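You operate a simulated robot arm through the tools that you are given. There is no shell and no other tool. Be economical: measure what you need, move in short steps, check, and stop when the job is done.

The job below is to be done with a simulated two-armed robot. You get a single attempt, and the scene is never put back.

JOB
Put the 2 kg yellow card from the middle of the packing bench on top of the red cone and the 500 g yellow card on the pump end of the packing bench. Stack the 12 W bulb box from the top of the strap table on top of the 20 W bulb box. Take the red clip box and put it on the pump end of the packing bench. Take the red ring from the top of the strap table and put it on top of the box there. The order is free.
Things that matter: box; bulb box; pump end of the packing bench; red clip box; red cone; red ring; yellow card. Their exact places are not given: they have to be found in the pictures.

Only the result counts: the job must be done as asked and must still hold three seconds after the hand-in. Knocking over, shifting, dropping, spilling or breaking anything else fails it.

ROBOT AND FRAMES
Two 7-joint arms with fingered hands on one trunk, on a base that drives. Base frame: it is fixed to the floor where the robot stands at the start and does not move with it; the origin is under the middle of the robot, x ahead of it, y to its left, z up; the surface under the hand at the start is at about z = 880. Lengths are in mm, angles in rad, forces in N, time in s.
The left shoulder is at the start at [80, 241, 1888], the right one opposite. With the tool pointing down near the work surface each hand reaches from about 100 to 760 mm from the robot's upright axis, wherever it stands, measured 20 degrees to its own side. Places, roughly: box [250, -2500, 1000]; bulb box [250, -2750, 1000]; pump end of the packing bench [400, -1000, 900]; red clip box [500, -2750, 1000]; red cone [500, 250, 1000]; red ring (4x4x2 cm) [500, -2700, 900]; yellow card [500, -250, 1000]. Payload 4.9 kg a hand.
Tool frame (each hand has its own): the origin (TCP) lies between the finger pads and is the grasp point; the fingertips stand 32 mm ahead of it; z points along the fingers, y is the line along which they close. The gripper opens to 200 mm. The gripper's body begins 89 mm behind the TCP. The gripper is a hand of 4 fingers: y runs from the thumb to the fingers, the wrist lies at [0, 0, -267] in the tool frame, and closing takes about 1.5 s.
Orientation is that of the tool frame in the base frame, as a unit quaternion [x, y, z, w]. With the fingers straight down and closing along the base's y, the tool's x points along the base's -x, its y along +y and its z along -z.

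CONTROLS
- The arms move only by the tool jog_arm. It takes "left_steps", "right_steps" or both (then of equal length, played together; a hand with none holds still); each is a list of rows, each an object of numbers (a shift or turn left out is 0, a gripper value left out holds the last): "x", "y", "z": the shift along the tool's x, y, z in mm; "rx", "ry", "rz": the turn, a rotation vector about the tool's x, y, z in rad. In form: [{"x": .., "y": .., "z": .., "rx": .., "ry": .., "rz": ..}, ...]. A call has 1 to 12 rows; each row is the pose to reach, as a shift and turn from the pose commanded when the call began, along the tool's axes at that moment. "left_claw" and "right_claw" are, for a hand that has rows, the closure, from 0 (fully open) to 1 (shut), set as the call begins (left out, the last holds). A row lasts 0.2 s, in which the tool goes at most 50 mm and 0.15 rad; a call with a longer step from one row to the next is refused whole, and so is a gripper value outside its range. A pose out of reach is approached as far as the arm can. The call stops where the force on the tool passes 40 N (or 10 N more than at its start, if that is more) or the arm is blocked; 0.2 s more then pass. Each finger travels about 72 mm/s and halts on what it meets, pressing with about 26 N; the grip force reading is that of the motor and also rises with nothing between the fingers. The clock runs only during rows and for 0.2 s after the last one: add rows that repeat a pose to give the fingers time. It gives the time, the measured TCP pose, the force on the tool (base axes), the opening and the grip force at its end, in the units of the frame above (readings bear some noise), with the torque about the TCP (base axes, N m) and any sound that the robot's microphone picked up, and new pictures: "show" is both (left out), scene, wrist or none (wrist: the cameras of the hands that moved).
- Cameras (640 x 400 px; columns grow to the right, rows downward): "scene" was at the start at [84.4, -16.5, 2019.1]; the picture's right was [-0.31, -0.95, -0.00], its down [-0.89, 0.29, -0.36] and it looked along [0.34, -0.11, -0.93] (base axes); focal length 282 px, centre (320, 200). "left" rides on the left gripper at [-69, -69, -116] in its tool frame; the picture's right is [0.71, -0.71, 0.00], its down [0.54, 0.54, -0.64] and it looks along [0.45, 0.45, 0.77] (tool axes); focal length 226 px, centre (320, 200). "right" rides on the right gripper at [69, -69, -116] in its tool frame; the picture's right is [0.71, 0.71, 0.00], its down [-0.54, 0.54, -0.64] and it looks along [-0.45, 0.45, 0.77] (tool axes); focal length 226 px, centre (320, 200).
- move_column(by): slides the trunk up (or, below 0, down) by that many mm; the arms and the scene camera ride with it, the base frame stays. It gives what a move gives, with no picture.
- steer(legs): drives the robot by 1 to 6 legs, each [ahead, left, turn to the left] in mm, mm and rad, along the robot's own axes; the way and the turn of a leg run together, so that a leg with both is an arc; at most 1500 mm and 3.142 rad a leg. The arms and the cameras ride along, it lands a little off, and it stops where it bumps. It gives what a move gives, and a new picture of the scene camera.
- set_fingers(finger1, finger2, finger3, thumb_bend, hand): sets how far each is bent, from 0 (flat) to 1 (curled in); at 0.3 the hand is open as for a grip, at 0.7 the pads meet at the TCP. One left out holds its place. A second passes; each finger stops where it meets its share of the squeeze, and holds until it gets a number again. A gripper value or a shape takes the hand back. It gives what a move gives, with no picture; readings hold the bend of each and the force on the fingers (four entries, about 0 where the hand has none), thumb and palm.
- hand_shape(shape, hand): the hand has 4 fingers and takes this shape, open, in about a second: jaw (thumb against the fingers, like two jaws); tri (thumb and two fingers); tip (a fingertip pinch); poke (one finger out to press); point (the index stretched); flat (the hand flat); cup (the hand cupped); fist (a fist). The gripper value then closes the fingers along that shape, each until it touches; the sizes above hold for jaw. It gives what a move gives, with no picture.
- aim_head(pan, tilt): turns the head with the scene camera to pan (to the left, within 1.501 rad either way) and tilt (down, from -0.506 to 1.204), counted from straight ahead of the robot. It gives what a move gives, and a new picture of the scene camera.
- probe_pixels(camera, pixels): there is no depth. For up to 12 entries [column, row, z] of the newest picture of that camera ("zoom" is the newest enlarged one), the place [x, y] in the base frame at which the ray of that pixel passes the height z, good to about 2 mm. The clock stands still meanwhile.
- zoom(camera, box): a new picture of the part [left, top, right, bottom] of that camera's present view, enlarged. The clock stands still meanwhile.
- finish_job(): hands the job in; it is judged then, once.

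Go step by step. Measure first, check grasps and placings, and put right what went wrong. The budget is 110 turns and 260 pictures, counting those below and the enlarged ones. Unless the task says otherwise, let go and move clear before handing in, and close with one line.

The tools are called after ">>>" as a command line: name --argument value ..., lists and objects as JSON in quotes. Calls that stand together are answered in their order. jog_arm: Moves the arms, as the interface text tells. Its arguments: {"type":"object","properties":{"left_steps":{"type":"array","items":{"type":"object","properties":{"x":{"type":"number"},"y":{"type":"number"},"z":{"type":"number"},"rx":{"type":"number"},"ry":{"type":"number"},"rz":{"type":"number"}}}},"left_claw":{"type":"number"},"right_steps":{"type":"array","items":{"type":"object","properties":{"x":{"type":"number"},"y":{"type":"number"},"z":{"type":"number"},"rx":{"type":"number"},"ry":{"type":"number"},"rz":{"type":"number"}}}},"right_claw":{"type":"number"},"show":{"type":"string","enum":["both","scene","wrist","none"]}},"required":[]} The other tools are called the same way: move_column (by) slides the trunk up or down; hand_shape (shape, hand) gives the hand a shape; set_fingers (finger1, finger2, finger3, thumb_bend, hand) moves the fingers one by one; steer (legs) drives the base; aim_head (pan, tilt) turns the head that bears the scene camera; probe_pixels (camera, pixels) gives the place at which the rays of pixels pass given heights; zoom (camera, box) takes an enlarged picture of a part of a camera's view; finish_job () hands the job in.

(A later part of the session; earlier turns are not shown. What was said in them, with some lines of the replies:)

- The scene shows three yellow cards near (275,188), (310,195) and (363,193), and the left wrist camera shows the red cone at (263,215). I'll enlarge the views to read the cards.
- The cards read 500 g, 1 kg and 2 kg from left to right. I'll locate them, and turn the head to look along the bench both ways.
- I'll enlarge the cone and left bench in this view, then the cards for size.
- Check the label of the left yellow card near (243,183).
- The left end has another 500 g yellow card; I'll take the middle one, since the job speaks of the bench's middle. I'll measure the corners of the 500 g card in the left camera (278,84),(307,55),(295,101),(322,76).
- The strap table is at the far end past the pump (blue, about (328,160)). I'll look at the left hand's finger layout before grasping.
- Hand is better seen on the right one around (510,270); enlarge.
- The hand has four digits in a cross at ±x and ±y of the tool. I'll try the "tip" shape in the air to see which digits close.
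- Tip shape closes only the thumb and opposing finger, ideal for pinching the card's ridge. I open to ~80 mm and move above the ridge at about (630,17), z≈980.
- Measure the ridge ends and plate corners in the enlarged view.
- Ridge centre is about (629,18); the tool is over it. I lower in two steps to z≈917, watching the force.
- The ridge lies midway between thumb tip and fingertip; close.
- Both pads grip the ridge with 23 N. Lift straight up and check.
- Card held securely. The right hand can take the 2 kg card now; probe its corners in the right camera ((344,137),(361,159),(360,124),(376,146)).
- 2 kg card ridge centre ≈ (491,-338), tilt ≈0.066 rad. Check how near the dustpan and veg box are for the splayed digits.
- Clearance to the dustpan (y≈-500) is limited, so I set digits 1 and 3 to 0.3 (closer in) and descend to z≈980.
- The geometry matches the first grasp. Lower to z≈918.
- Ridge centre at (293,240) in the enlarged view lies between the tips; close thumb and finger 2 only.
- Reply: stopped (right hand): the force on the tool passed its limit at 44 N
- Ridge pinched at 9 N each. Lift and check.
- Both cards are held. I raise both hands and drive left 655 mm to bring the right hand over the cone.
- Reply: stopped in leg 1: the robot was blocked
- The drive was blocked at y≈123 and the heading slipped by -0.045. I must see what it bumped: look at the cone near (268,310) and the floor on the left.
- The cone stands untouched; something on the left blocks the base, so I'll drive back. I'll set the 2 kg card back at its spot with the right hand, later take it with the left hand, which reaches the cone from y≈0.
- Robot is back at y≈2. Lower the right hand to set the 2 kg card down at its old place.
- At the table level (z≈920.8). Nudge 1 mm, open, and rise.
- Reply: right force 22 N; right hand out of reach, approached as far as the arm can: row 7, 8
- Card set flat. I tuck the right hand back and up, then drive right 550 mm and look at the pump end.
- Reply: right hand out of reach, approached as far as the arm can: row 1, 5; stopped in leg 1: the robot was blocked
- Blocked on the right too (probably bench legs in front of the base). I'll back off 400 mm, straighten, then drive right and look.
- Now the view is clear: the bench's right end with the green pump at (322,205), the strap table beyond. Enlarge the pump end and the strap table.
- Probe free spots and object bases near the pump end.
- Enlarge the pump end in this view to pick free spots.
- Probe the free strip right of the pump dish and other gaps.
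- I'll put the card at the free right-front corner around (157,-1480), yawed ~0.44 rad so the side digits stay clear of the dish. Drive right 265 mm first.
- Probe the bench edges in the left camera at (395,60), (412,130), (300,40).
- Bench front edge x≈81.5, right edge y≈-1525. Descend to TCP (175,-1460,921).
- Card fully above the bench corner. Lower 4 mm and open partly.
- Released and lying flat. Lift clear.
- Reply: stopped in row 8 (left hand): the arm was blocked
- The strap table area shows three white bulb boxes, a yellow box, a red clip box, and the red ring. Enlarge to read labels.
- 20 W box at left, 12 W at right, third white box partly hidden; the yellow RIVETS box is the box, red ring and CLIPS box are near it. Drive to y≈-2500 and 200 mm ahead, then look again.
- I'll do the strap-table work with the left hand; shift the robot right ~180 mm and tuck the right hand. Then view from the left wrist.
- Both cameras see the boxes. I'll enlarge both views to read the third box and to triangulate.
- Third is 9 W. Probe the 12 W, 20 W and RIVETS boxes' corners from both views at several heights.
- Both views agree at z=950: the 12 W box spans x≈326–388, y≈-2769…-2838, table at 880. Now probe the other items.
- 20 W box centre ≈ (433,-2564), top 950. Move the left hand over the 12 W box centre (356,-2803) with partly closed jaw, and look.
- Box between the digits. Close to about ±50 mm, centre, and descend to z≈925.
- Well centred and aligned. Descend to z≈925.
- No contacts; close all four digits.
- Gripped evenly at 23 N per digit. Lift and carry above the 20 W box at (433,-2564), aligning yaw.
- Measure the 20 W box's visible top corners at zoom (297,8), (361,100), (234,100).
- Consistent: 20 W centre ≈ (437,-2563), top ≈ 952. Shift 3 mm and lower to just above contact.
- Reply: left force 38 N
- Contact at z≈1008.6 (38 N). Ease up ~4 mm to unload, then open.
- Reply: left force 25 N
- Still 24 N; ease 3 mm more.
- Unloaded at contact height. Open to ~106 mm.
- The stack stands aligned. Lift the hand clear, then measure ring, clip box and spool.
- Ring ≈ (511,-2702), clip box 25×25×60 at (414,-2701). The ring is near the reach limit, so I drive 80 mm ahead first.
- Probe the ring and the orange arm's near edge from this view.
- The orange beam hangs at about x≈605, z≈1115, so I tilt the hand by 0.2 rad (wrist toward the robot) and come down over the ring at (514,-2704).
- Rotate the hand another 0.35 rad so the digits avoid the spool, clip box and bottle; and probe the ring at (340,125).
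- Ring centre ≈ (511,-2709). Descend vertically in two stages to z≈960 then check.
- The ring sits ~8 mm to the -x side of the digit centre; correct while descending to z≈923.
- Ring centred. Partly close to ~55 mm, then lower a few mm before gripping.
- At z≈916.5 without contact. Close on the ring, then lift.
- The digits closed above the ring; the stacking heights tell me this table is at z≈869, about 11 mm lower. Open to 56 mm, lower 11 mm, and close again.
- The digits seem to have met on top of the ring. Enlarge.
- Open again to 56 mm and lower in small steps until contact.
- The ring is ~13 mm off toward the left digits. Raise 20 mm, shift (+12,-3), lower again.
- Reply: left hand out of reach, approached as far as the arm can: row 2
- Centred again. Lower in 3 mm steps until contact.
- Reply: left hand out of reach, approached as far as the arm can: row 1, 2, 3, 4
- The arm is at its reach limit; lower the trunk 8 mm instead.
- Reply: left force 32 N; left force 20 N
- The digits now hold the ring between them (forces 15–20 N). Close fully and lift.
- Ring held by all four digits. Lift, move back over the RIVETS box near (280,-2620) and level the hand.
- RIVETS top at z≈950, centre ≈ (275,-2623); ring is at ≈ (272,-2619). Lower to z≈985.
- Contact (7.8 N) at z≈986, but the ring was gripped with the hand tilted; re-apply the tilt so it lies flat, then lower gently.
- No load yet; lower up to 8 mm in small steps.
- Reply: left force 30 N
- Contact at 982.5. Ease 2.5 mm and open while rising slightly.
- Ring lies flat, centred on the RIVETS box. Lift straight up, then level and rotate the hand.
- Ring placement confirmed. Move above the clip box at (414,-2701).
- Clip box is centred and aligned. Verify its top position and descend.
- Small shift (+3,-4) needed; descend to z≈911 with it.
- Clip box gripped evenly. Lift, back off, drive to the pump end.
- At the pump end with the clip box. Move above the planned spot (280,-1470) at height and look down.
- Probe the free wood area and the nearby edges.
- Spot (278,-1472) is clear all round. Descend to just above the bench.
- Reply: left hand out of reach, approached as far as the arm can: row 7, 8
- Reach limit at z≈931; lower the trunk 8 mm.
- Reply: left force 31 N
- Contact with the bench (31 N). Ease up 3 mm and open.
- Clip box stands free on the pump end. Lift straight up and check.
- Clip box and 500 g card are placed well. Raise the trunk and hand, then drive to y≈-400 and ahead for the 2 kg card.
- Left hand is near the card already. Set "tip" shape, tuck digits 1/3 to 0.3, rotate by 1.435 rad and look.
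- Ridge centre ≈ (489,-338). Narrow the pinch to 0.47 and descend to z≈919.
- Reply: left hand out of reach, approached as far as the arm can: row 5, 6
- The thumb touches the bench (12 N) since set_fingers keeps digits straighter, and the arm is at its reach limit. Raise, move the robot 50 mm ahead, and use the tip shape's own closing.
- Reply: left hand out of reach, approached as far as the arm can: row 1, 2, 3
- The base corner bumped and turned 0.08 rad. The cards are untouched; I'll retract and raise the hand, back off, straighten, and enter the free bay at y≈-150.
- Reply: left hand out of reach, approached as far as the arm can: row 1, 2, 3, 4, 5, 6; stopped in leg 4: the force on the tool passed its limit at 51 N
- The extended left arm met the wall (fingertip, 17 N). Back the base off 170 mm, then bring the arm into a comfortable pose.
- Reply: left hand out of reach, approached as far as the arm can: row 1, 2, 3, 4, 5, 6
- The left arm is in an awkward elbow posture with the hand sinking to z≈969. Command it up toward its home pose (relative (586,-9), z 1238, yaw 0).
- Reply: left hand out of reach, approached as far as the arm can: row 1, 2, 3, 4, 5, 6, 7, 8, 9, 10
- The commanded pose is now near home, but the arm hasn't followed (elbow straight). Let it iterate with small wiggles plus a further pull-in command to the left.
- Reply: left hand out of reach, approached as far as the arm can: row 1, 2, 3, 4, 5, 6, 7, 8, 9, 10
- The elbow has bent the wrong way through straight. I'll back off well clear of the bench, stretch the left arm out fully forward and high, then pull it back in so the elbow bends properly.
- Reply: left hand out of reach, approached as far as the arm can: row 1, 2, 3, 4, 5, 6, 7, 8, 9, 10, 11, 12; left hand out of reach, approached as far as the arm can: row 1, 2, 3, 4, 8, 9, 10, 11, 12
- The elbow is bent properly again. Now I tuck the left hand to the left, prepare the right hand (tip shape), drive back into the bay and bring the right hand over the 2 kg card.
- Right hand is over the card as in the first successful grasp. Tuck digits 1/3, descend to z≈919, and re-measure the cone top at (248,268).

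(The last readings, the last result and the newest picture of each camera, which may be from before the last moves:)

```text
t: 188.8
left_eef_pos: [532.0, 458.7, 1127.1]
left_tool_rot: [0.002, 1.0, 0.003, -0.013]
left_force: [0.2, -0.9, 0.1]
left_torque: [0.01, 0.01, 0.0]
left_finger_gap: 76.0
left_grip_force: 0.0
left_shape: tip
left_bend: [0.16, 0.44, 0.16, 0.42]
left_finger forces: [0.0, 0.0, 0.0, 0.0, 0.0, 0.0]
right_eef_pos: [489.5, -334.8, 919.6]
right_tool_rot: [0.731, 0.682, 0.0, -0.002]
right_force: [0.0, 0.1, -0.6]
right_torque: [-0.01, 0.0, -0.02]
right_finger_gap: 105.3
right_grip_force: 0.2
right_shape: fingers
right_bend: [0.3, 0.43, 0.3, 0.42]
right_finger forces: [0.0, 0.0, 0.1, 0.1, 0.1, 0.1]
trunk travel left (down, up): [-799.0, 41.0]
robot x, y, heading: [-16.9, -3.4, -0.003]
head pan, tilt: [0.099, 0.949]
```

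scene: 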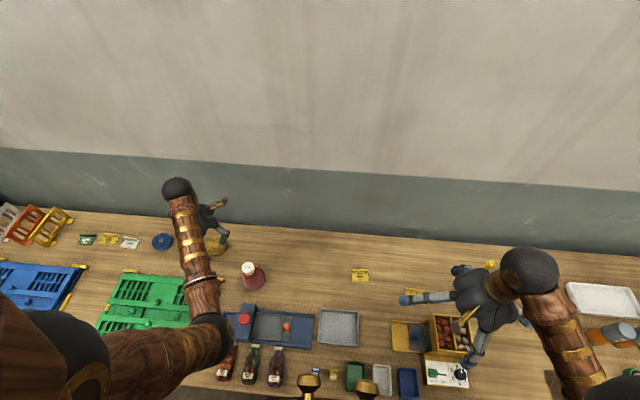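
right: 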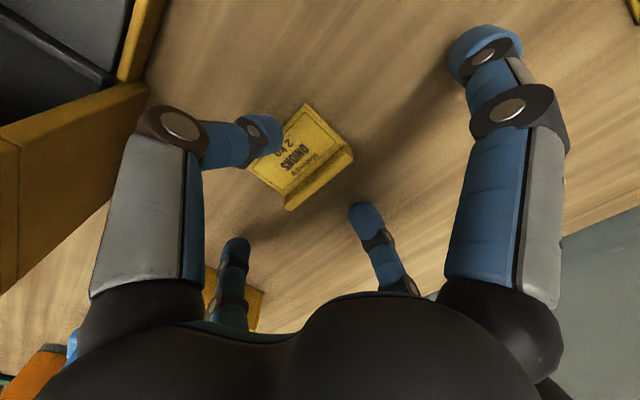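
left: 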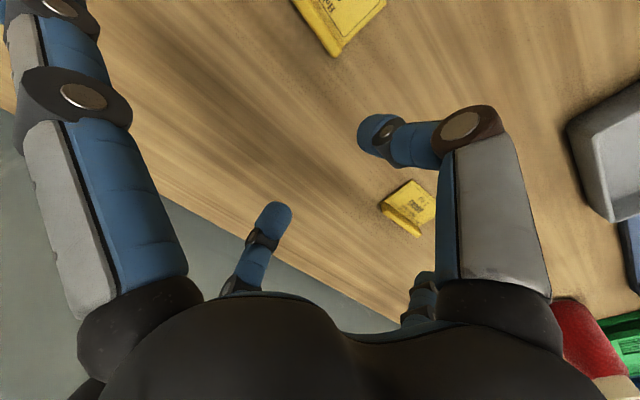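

Same geometry as the earlier successful grasp. Close, lift, drive 95 mm left, and start moving the right hand across toward the cone.

>>> set_fingers --hand "right" --finger2 0.75 --thumb_bend 0.75

>>> jog_arm --right_steps '[{"z": -10}, {"z": -45}, {"z": -85}, {"z": -125}, {"z": -165}, {"z": -205}, {"z": -225}]' --show "wrist"

>>> steer --legs '[[0, 90, 0.005]]'

```text
t: 189.8
left_eef_pos: [530.5, 458.9, 1129.3]
left_tool_rot: [0.002, 1.0, 0.002, -0.011]
left_force: [0.2, 0.1, -0.5]
left_torque: [-0.03, -0.03, -0.01]
left_finger_gap: 76.0
left_grip_force: 0.0
left_shape: tip
left_bend: [0.16, 0.44, 0.16, 0.42]
left_finger forces: [0.0, 0.0, 0.0, 0.0, 0.1, 0.0]
right_eef_pos: [487.7, -335.3, 919.7]
right_tool_rot: [0.731, 0.682, -0.001, -0.001]
right_force: [-0.1, -0.5, 0.2]
right_torque: [-0.01, -0.02, 0.04]
right_finger_gap: 95.4
right_grip_force: 3.1
right_shape: fingers
right_bend: [0.3, 0.64, 0.3, 0.74]
right_finger forces: [0.0, 2.9, 0.1, 0.0, 2.9, 0.0]
trunk travel left (down, up): [-799.0, 41.0]
robot x, y, heading: [-19.8, 1.7, -0.005]
head pan, tilt: [0.099, 0.949]
```

```text
t: 191.4
left_eef_pos: [532.2, 459.6, 1128.3]
left_tool_rot: [0.003, 1.0, 0.004, -0.012]
left_force: [0.5, 0.4, -0.6]
left_torque: [0.01, 0.01, -0.03]
left_finger_gap: 76.2
left_grip_force: 0.1
left_shape: tip
left_bend: [0.16, 0.44, 0.16, 0.42]
left_finger forces: [0.1, 0.0, 0.0, 0.0, 0.0, 0.0]
right_eef_pos: [490.7, -337.7, 1145.2]
right_tool_rot: [0.731, 0.682, 0.0, -0.002]
right_force: [-0.2, 0.0, 0.1]
right_torque: [-0.02, 0.0, 0.01]
right_finger_gap: 95.2
right_grip_force: 3.1
right_shape: fingers
right_bend: [0.3, 0.64, 0.3, 0.74]
right_finger forces: [0.1, 2.7, 0.0, 0.0, 2.7, 0.0]
trunk travel left (down, up): [-799.0, 41.0]
robot x, y, heading: [-17.9, 2.4, -0.01]
head pan, tilt: [0.099, 0.949]
```

right: 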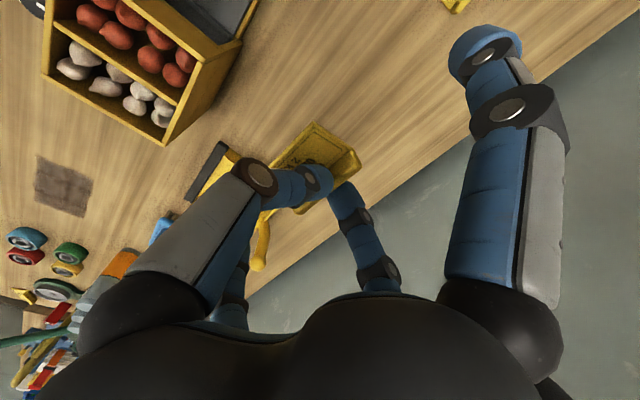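

```text
t: 192.5
left_eef_pos: [529.7, 541.4, 1132.6]
left_tool_rot: [0.001, 1.0, 0.008, -0.013]
left_force: [-0.4, -1.6, 0.4]
left_torque: [0.17, 0.05, 0.05]
left_finger_gap: 76.1
left_grip_force: 0.1
left_shape: tip
left_bend: [0.16, 0.44, 0.16, 0.42]
left_finger forces: [0.0, 0.1, 0.0, 0.0, 0.0, 0.0]
right_eef_pos: [492.9, -256.4, 1142.4]
right_tool_rot: [0.731, 0.682, 0.003, -0.004]
right_force: [-0.3, -0.8, -0.6]
right_torque: [0.13, 0.01, 0.02]
right_finger_gap: 95.4
right_grip_force: 2.9
right_shape: fingers
right_bend: [0.3, 0.64, 0.3, 0.74]
right_finger forces: [0.0, 2.7, 0.0, 0.0, 2.6, 0.1]
trunk travel left (down, up): [-799.0, 41.0]
robot x, y, heading: [-18.3, 90.5, -0.008]
head pan, tilt: [0.099, 0.949]
```

scene: 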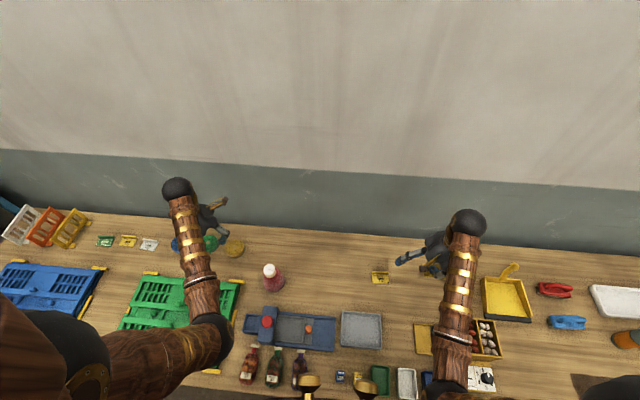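

The card is held (light grip) and the cone stands at (270,270). Swing the right hand gently across toward the cone while the left moves further left.

>>> jog_arm --right_steps '[{"x": 40, "y": -2}, {"x": 85, "y": -5}, {"x": 131, "y": -8}, {"x": 177, "y": -11}, {"x": 223, "y": -14}, {"x": 269, "y": -17}, {"x": 315, "y": -20}, {"x": 361, "y": -23}, {"x": 407, "y": -26}, {"x": 453, "y": -28}, {"x": 498, "y": -31}, {"x": 540, "y": -34}]' --left_steps '[{"y": 15}, {"y": 30}, {"y": 45}, {"y": 60}, {"y": 75}, {"y": 90}, {"y": 100}, {"y": 100}, {"y": 100}, {"y": 100}, {"y": 100}, {"y": 100}]' --show "both"

```text
t: 195.1
left_eef_pos: [531.3, 651.9, 1127.3]
left_tool_rot: [0.001, 1.0, 0.002, -0.013]
left_force: [0.1, 0.2, 0.1]
left_torque: [-0.01, -0.03, -0.04]
left_finger_gap: 76.0
left_grip_force: 0.1
left_shape: tip
left_bend: [0.16, 0.44, 0.16, 0.42]
left_finger forces: [0.0, 0.0, 0.0, 0.0, 0.0, 0.1]
right_eef_pos: [495.2, 295.5, 1144.3]
right_tool_rot: [0.731, 0.682, -0.002, -0.001]
right_force: [0.8, -0.6, 0.2]
right_torque: [0.01, -0.01, 0.0]
right_finger_gap: 95.2
right_grip_force: 2.4
right_shape: fingers
right_bend: [0.3, 0.65, 0.3, 0.74]
right_finger forces: [0.0, 2.5, 0.0, 0.0, 2.5, 0.0]
trunk travel left (down, up): [-799.0, 41.0]
robot x, y, heading: [-16.4, 87.6, -0.002]
head pan, tilt: [0.099, 0.949]
```

scene: 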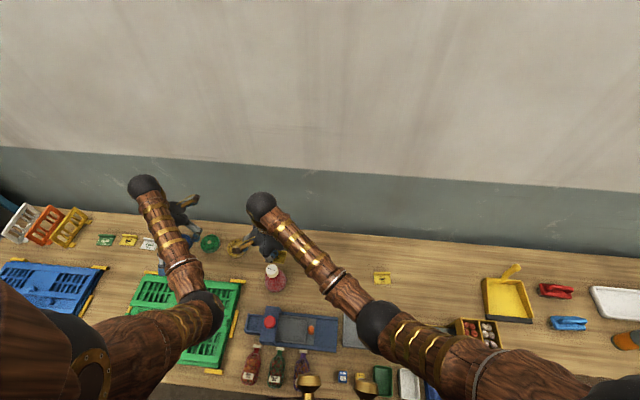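
right: 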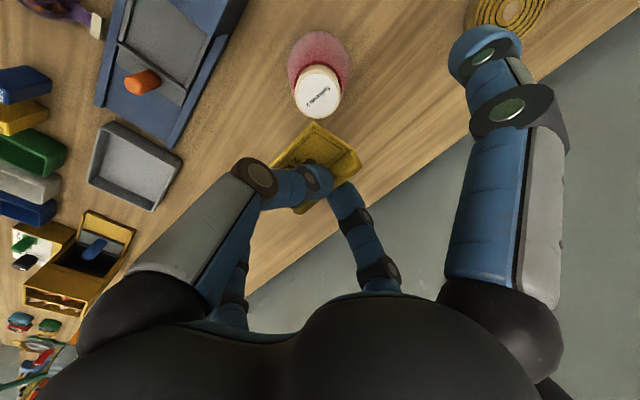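
left: 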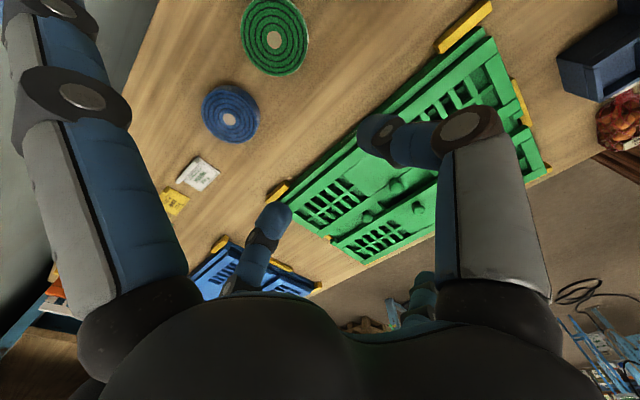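

The card is now beside the cone. Triangulate the cone top ((317,92) right camera, (271.5,270) scene) and the card's plate corners.

>>> probe_pixels --camera "right" --pixels '[[317, 92, 1000], [317, 92, 1015], [317, 92, 1030], [294.5, 88, 1015], [340, 95, 1015], [314, 123, 1105], [268, 170, 1105], [361, 168, 1105], [355, 152, 1105], [318, 33, 880]]'

>>> zoom --camera "right" --box '[260, 30, 380, 220]'

>>> zoom --camera "scene" --box '[230, 220, 310, 300]'

>>> probe_pixels --camera "scene" --pixels '[[271.5, 270, 1000], [271.5, 270, 1015], [271.5, 270, 1030]]'

```text
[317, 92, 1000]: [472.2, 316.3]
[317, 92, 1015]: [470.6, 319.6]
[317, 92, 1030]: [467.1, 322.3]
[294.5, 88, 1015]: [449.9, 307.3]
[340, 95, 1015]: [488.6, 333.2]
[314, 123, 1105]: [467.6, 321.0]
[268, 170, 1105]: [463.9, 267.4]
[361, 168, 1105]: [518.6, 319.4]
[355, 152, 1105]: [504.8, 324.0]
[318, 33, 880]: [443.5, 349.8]
```

```text
2.11 times, centred on (320, 125) of right
```

zoom: 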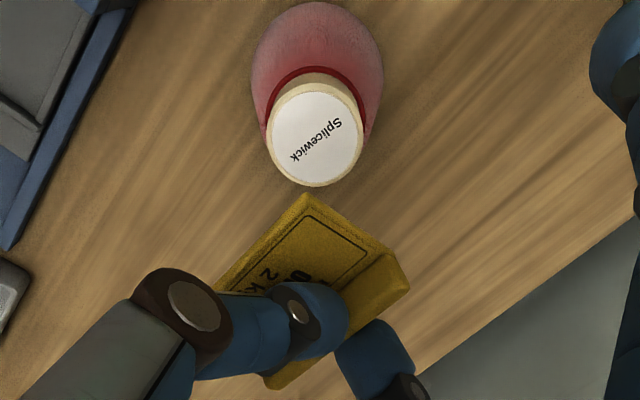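

```text
5.00 times, centred on (270, 260) of scene
```

zoom: 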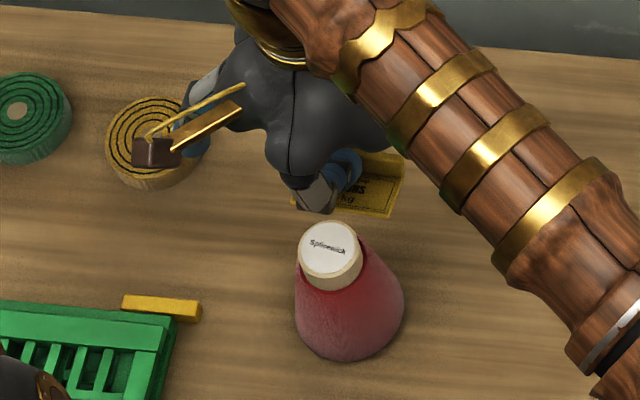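

```text
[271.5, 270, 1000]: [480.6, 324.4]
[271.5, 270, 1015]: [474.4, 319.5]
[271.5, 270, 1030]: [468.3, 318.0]
```

Cone top ≈ (473.5,318,1015); card centre ≈ TCP+(-5,-8). Shift by (-19,+30) and lower to about 7 mm above contact.

>>> jog_arm --right_steps '[{"x": 14, "y": -10}, {"x": 28.7, "y": -20.9}, {"x": 28.7, "y": -20.9}, {"x": 28.7, "y": -20.9, "z": 30}, {"x": 28.7, "y": -20.9, "z": 60}, {"x": 28.7, "y": -20.9, "z": 76}, {"x": 28.7, "y": -20.9, "z": 80}, {"x": 28.7, "y": -20.9, "z": 80}]' --show "wrist"

>>> zoom --camera "right" --box '[240, 60, 400, 240]'

>>> zoom --camera "scene" --box '[230, 225, 310, 305]'

```text
t: 196.9
left_eef_pos: [531.5, 650.7, 1127.9]
left_tool_rot: [0.001, 1.0, 0.004, -0.013]
left_force: [0.3, 0.6, 0.4]
left_torque: [0.0, 0.02, 0.01]
left_finger_gap: 76.0
left_grip_force: 0.0
left_shape: tip
left_bend: [0.16, 0.44, 0.16, 0.42]
left_finger forces: [0.0, 0.0, 0.0, 0.0, 0.0, 0.1]
right_eef_pos: [475.1, 322.8, 1066.1]
right_tool_rot: [0.73, 0.683, 0.0, -0.002]
right_force: [1.1, 1.0, 0.3]
right_torque: [-0.02, -0.01, 0.0]
right_finger_gap: 95.4
right_grip_force: 2.7
right_shape: fingers
right_bend: [0.3, 0.65, 0.3, 0.74]
right_finger forces: [0.0, 2.5, 0.0, 0.0, 2.4, 0.1]
trunk travel left (down, up): [-799.0, 41.0]
robot x, y, heading: [-17.1, 85.8, -0.0]
head pan, tilt: [0.099, 0.949]
```

right: 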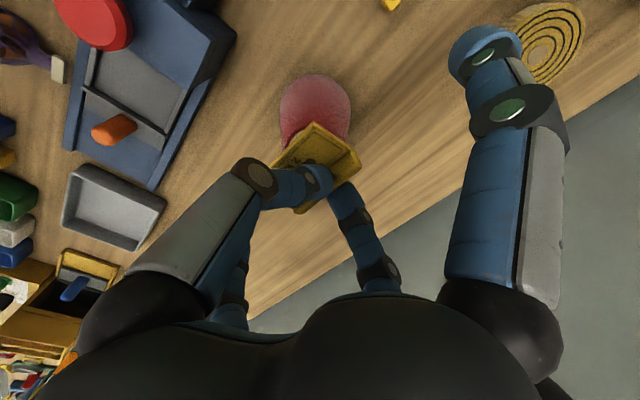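

```text
2.22 times, centred on (320, 150) of right
```

zoom: 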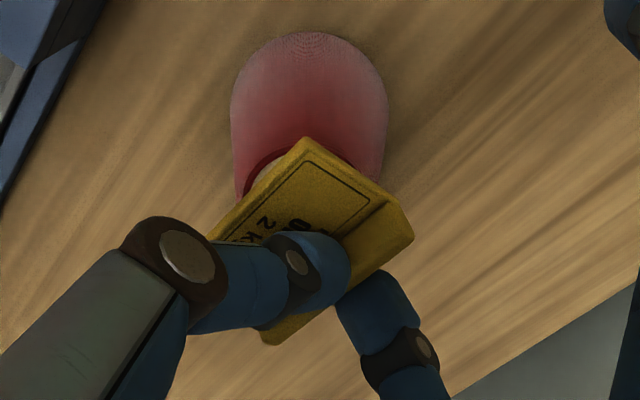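

```text
5.00 times, centred on (270, 265) of scene
```

zoom: 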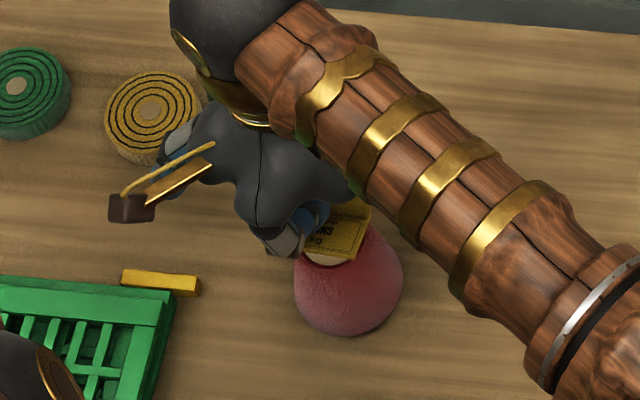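

Nothing touches yet. Probe the card's visible corners from both cameras to centre it exactly.

>>> probe_pixels --camera "scene" --pixels '[[276, 277.4, 1028], [280.4, 266.6, 1042]]'

>>> probe_pixels --camera "right" --pixels '[[313.2, 121.6, 1028], [361.4, 168, 1042], [300, 235, 1042]]'

```text
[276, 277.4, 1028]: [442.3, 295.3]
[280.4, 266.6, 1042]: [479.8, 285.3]
```

```text
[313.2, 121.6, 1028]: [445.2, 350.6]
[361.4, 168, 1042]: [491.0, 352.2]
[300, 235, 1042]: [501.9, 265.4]
```

Card centre ≈ (467,321) vs cone (473.5,318). Shift (+4,-2) and lower in small steps to contact.

>>> jog_arm --right_steps '[{"x": -1.7, "y": 4.1}, {"x": -1.7, "y": 4.1, "z": 4}, {"x": -1.7, "y": 4.1, "z": 7}, {"x": -1.7, "y": 4.1, "z": 9}, {"x": -1.7, "y": 4.1, "z": 10.5}, {"x": -1.7, "y": 4.1, "z": 10.5}]' --show "wrist"

>>> zoom --camera "scene" --box '[240, 240, 310, 300]'

```text
t: 198.3
left_eef_pos: [528.7, 651.0, 1129.1]
left_tool_rot: [0.001, 1.0, 0.003, -0.011]
left_force: [0.8, 0.8, 0.8]
left_torque: [0.02, 0.02, 0.01]
left_finger_gap: 76.1
left_grip_force: 0.1
left_shape: tip
left_bend: [0.16, 0.44, 0.16, 0.42]
left_finger forces: [0.0, 0.0, 0.0, 0.1, 0.0, 0.0]
right_eef_pos: [477.6, 321.5, 1056.7]
right_tool_rot: [0.73, 0.683, 0.0, -0.001]
right_force: [-2.7, 1.2, 13.8]
right_torque: [0.06, -0.02, -0.01]
right_finger_gap: 95.3
right_grip_force: 9.1
right_shape: fingers
right_bend: [0.3, 0.64, 0.3, 0.76]
right_finger forces: [0.1, 3.9, 0.0, 0.0, 14.1, 0.0]
trunk travel left (down, up): [-799.0, 41.0]
robot x, y, heading: [-15.3, 87.6, -0.001]
head pan, tilt: [0.099, 0.949]
```

right: 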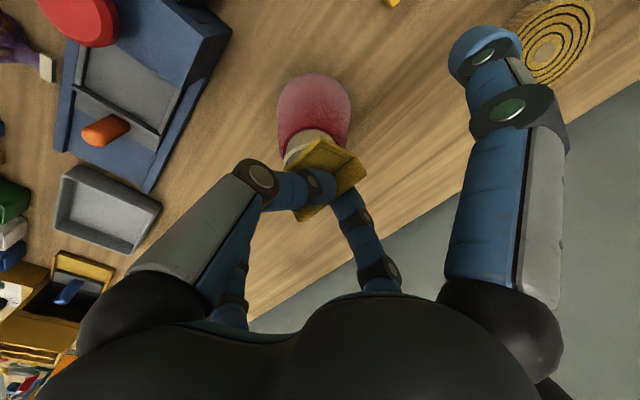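

```text
6.67 times, centred on (275, 270) of scene
5 turns are left
```

zoom: 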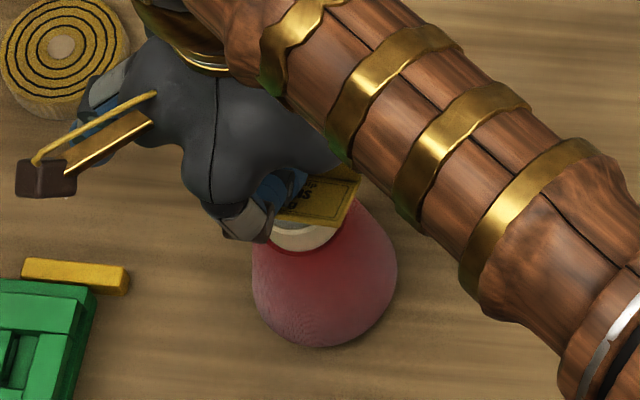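

Contact 14 N: the card rests on the cone. Ease up 3 mm and open the pinch only slightly, then look.

>>> jog_arm --right_steps '[{"z": -1.5}, {"z": -3}, {"z": -3}]' --show "none"

>>> set_fingers --hand "right" --finger2 0.57 --thumb_bend 0.68

>>> zoom --camera "right" --box '[240, 60, 400, 240]'

>>> zoom --camera "scene" --box '[240, 240, 310, 300]'

```text
t: 199.1
left_eef_pos: [530.1, 651.8, 1128.5]
left_tool_rot: [0.001, 1.0, 0.003, -0.012]
left_force: [-0.1, -0.4, 0.2]
left_torque: [-0.01, -0.01, 0.0]
left_finger_gap: 76.1
left_grip_force: 0.0
left_shape: tip
left_bend: [0.16, 0.44, 0.16, 0.42]
left_finger forces: [0.0, 0.0, 0.0, 0.1, 0.1, 0.1]
right_eef_pos: [478.7, 322.1, 1057.8]
right_tool_rot: [0.731, 0.683, -0.001, -0.001]
right_force: [-0.8, 0.0, 2.1]
right_torque: [0.0, 0.05, -0.02]
right_finger_gap: 95.2
right_grip_force: 4.1
right_shape: fingers
right_bend: [0.3, 0.64, 0.3, 0.76]
right_finger forces: [0.0, 3.3, 0.0, 0.0, 5.5, 0.1]
trunk travel left (down, up): [-799.0, 41.0]
robot x, y, heading: [-17.6, 89.8, -0.003]
head pan, tilt: [0.099, 0.949]
```

```text
t: 200.1
left_eef_pos: [530.7, 650.9, 1130.5]
left_tool_rot: [0.001, 1.0, 0.004, -0.012]
left_force: [-0.2, -0.5, 0.3]
left_torque: [-0.01, 0.0, 0.03]
left_finger_gap: 75.8
left_grip_force: 0.0
left_shape: tip
left_bend: [0.16, 0.44, 0.16, 0.42]
left_finger forces: [0.0, 0.0, 0.1, 0.0, 0.0, 0.0]
right_eef_pos: [477.2, 322.4, 1058.9]
right_tool_rot: [0.73, 0.683, 0.0, -0.002]
right_force: [-2.6, 1.5, 16.4]
right_torque: [0.1, 0.25, -0.03]
right_finger_gap: 95.4
right_grip_force: 8.3
right_shape: fingers
right_bend: [0.3, 0.56, 0.3, 0.72]
right_finger forces: [0.1, 0.0, 0.1, 0.0, 16.9, 0.0]
trunk travel left (down, up): [-799.0, 41.0]
robot x, y, heading: [-18.3, 89.3, -0.005]
head pan, tilt: [0.099, 0.949]
```

```text
2.22 times, centred on (320, 150) of right
```

zoom: 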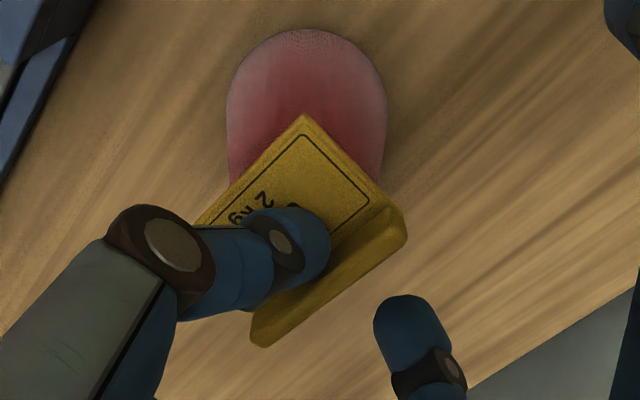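

```text
6.67 times, centred on (275, 270) of scene
4 turns are left
```

zoom: 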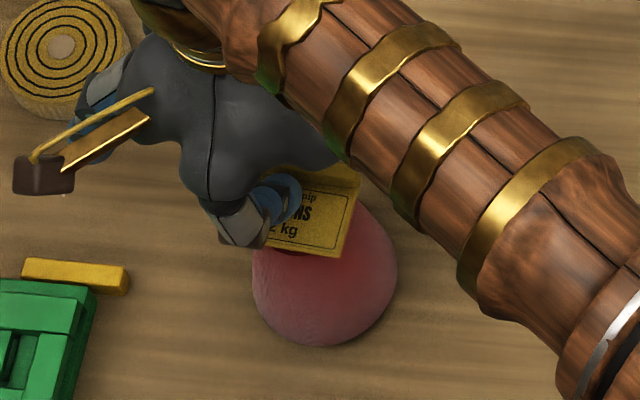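

The pinch is open (finger 0 N); the card lies flat on the cone with the thumb just resting on it. Rise straight up slowly and look.

>>> jog_arm --right_steps '[{"z": -2}, {"z": -5}, {"z": -10}, {"z": -20}, {"z": -40}, {"z": -75}, {"z": -110}, {"z": -110}]' --show "wrist"

>>> zoom --camera "right" --box '[240, 30, 400, 200]'

>>> zoom --camera "scene" --box '[240, 240, 310, 300]'

```text
t: 201.9
left_eef_pos: [531.0, 651.0, 1127.3]
left_tool_rot: [0.001, 1.0, 0.003, -0.012]
left_force: [0.4, -0.7, 0.4]
left_torque: [-0.01, -0.02, -0.01]
left_finger_gap: 76.0
left_grip_force: 0.1
left_shape: tip
left_bend: [0.16, 0.44, 0.16, 0.42]
left_finger forces: [0.1, 0.0, 0.0, 0.1, 0.1, 0.0]
right_eef_pos: [479.6, 321.7, 1167.0]
right_tool_rot: [0.73, 0.684, -0.001, -0.002]
right_force: [-0.1, 0.6, -0.2]
right_torque: [0.01, -0.03, 0.01]
right_finger_gap: 95.6
right_grip_force: 0.0
right_shape: fingers
right_bend: [0.3, 0.56, 0.3, 0.68]
right_finger forces: [0.0, 0.1, 0.1, 0.1, 0.0, 0.1]
trunk travel left (down, up): [-799.0, 41.0]
robot x, y, heading: [-17.2, 88.1, -0.001]
head pan, tilt: [0.099, 0.949]
```

right: 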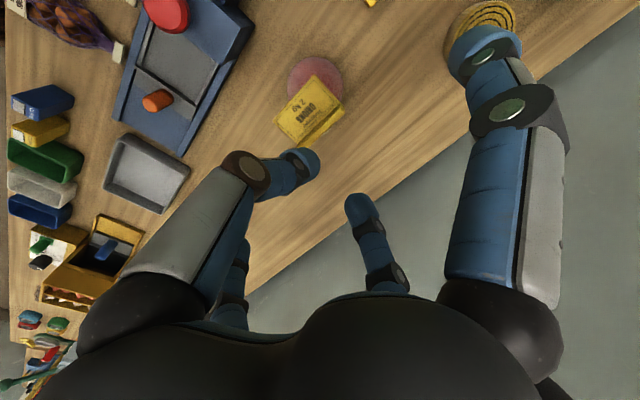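

```text
2.35 times, centred on (320, 115) of right
```

zoom: 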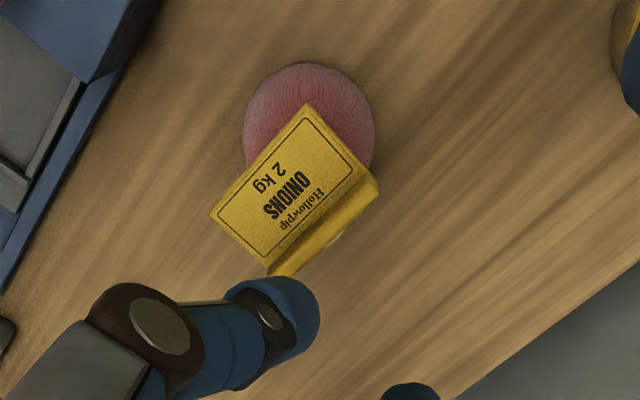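

```text
6.67 times, centred on (275, 270) of scene
3 turns are left
```

zoom: 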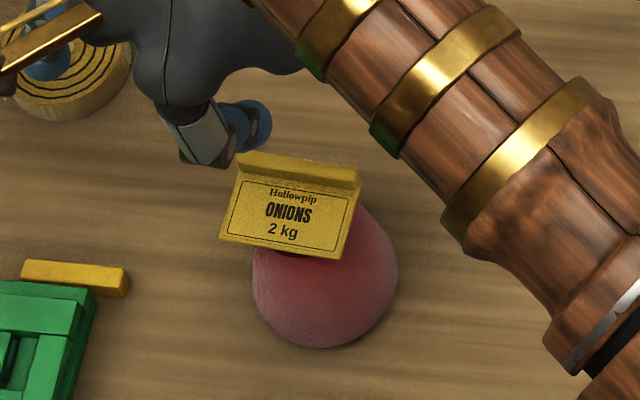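

The 2 kg card lies on the cone by itself and the right hand is about 100 mm above it. I saw no movement in the last views and both hands are empty and clear, so I'm handing in.

>>> finish_job

```text
The job is handed in.
```

I handed the job in with everything placed as asked: the 2 kg card is on the red cone, the 500 g card and the red clip box are on the pump end, the 12 W bulb box is on the 20 W one, and the red ring is on the RIVETS box. Two 500 g yellow cards were on the bench; I took the one from the middle. The base bumped obstacles by the bench three times and a fingertip touched the wall once, but nothing was seen to move.
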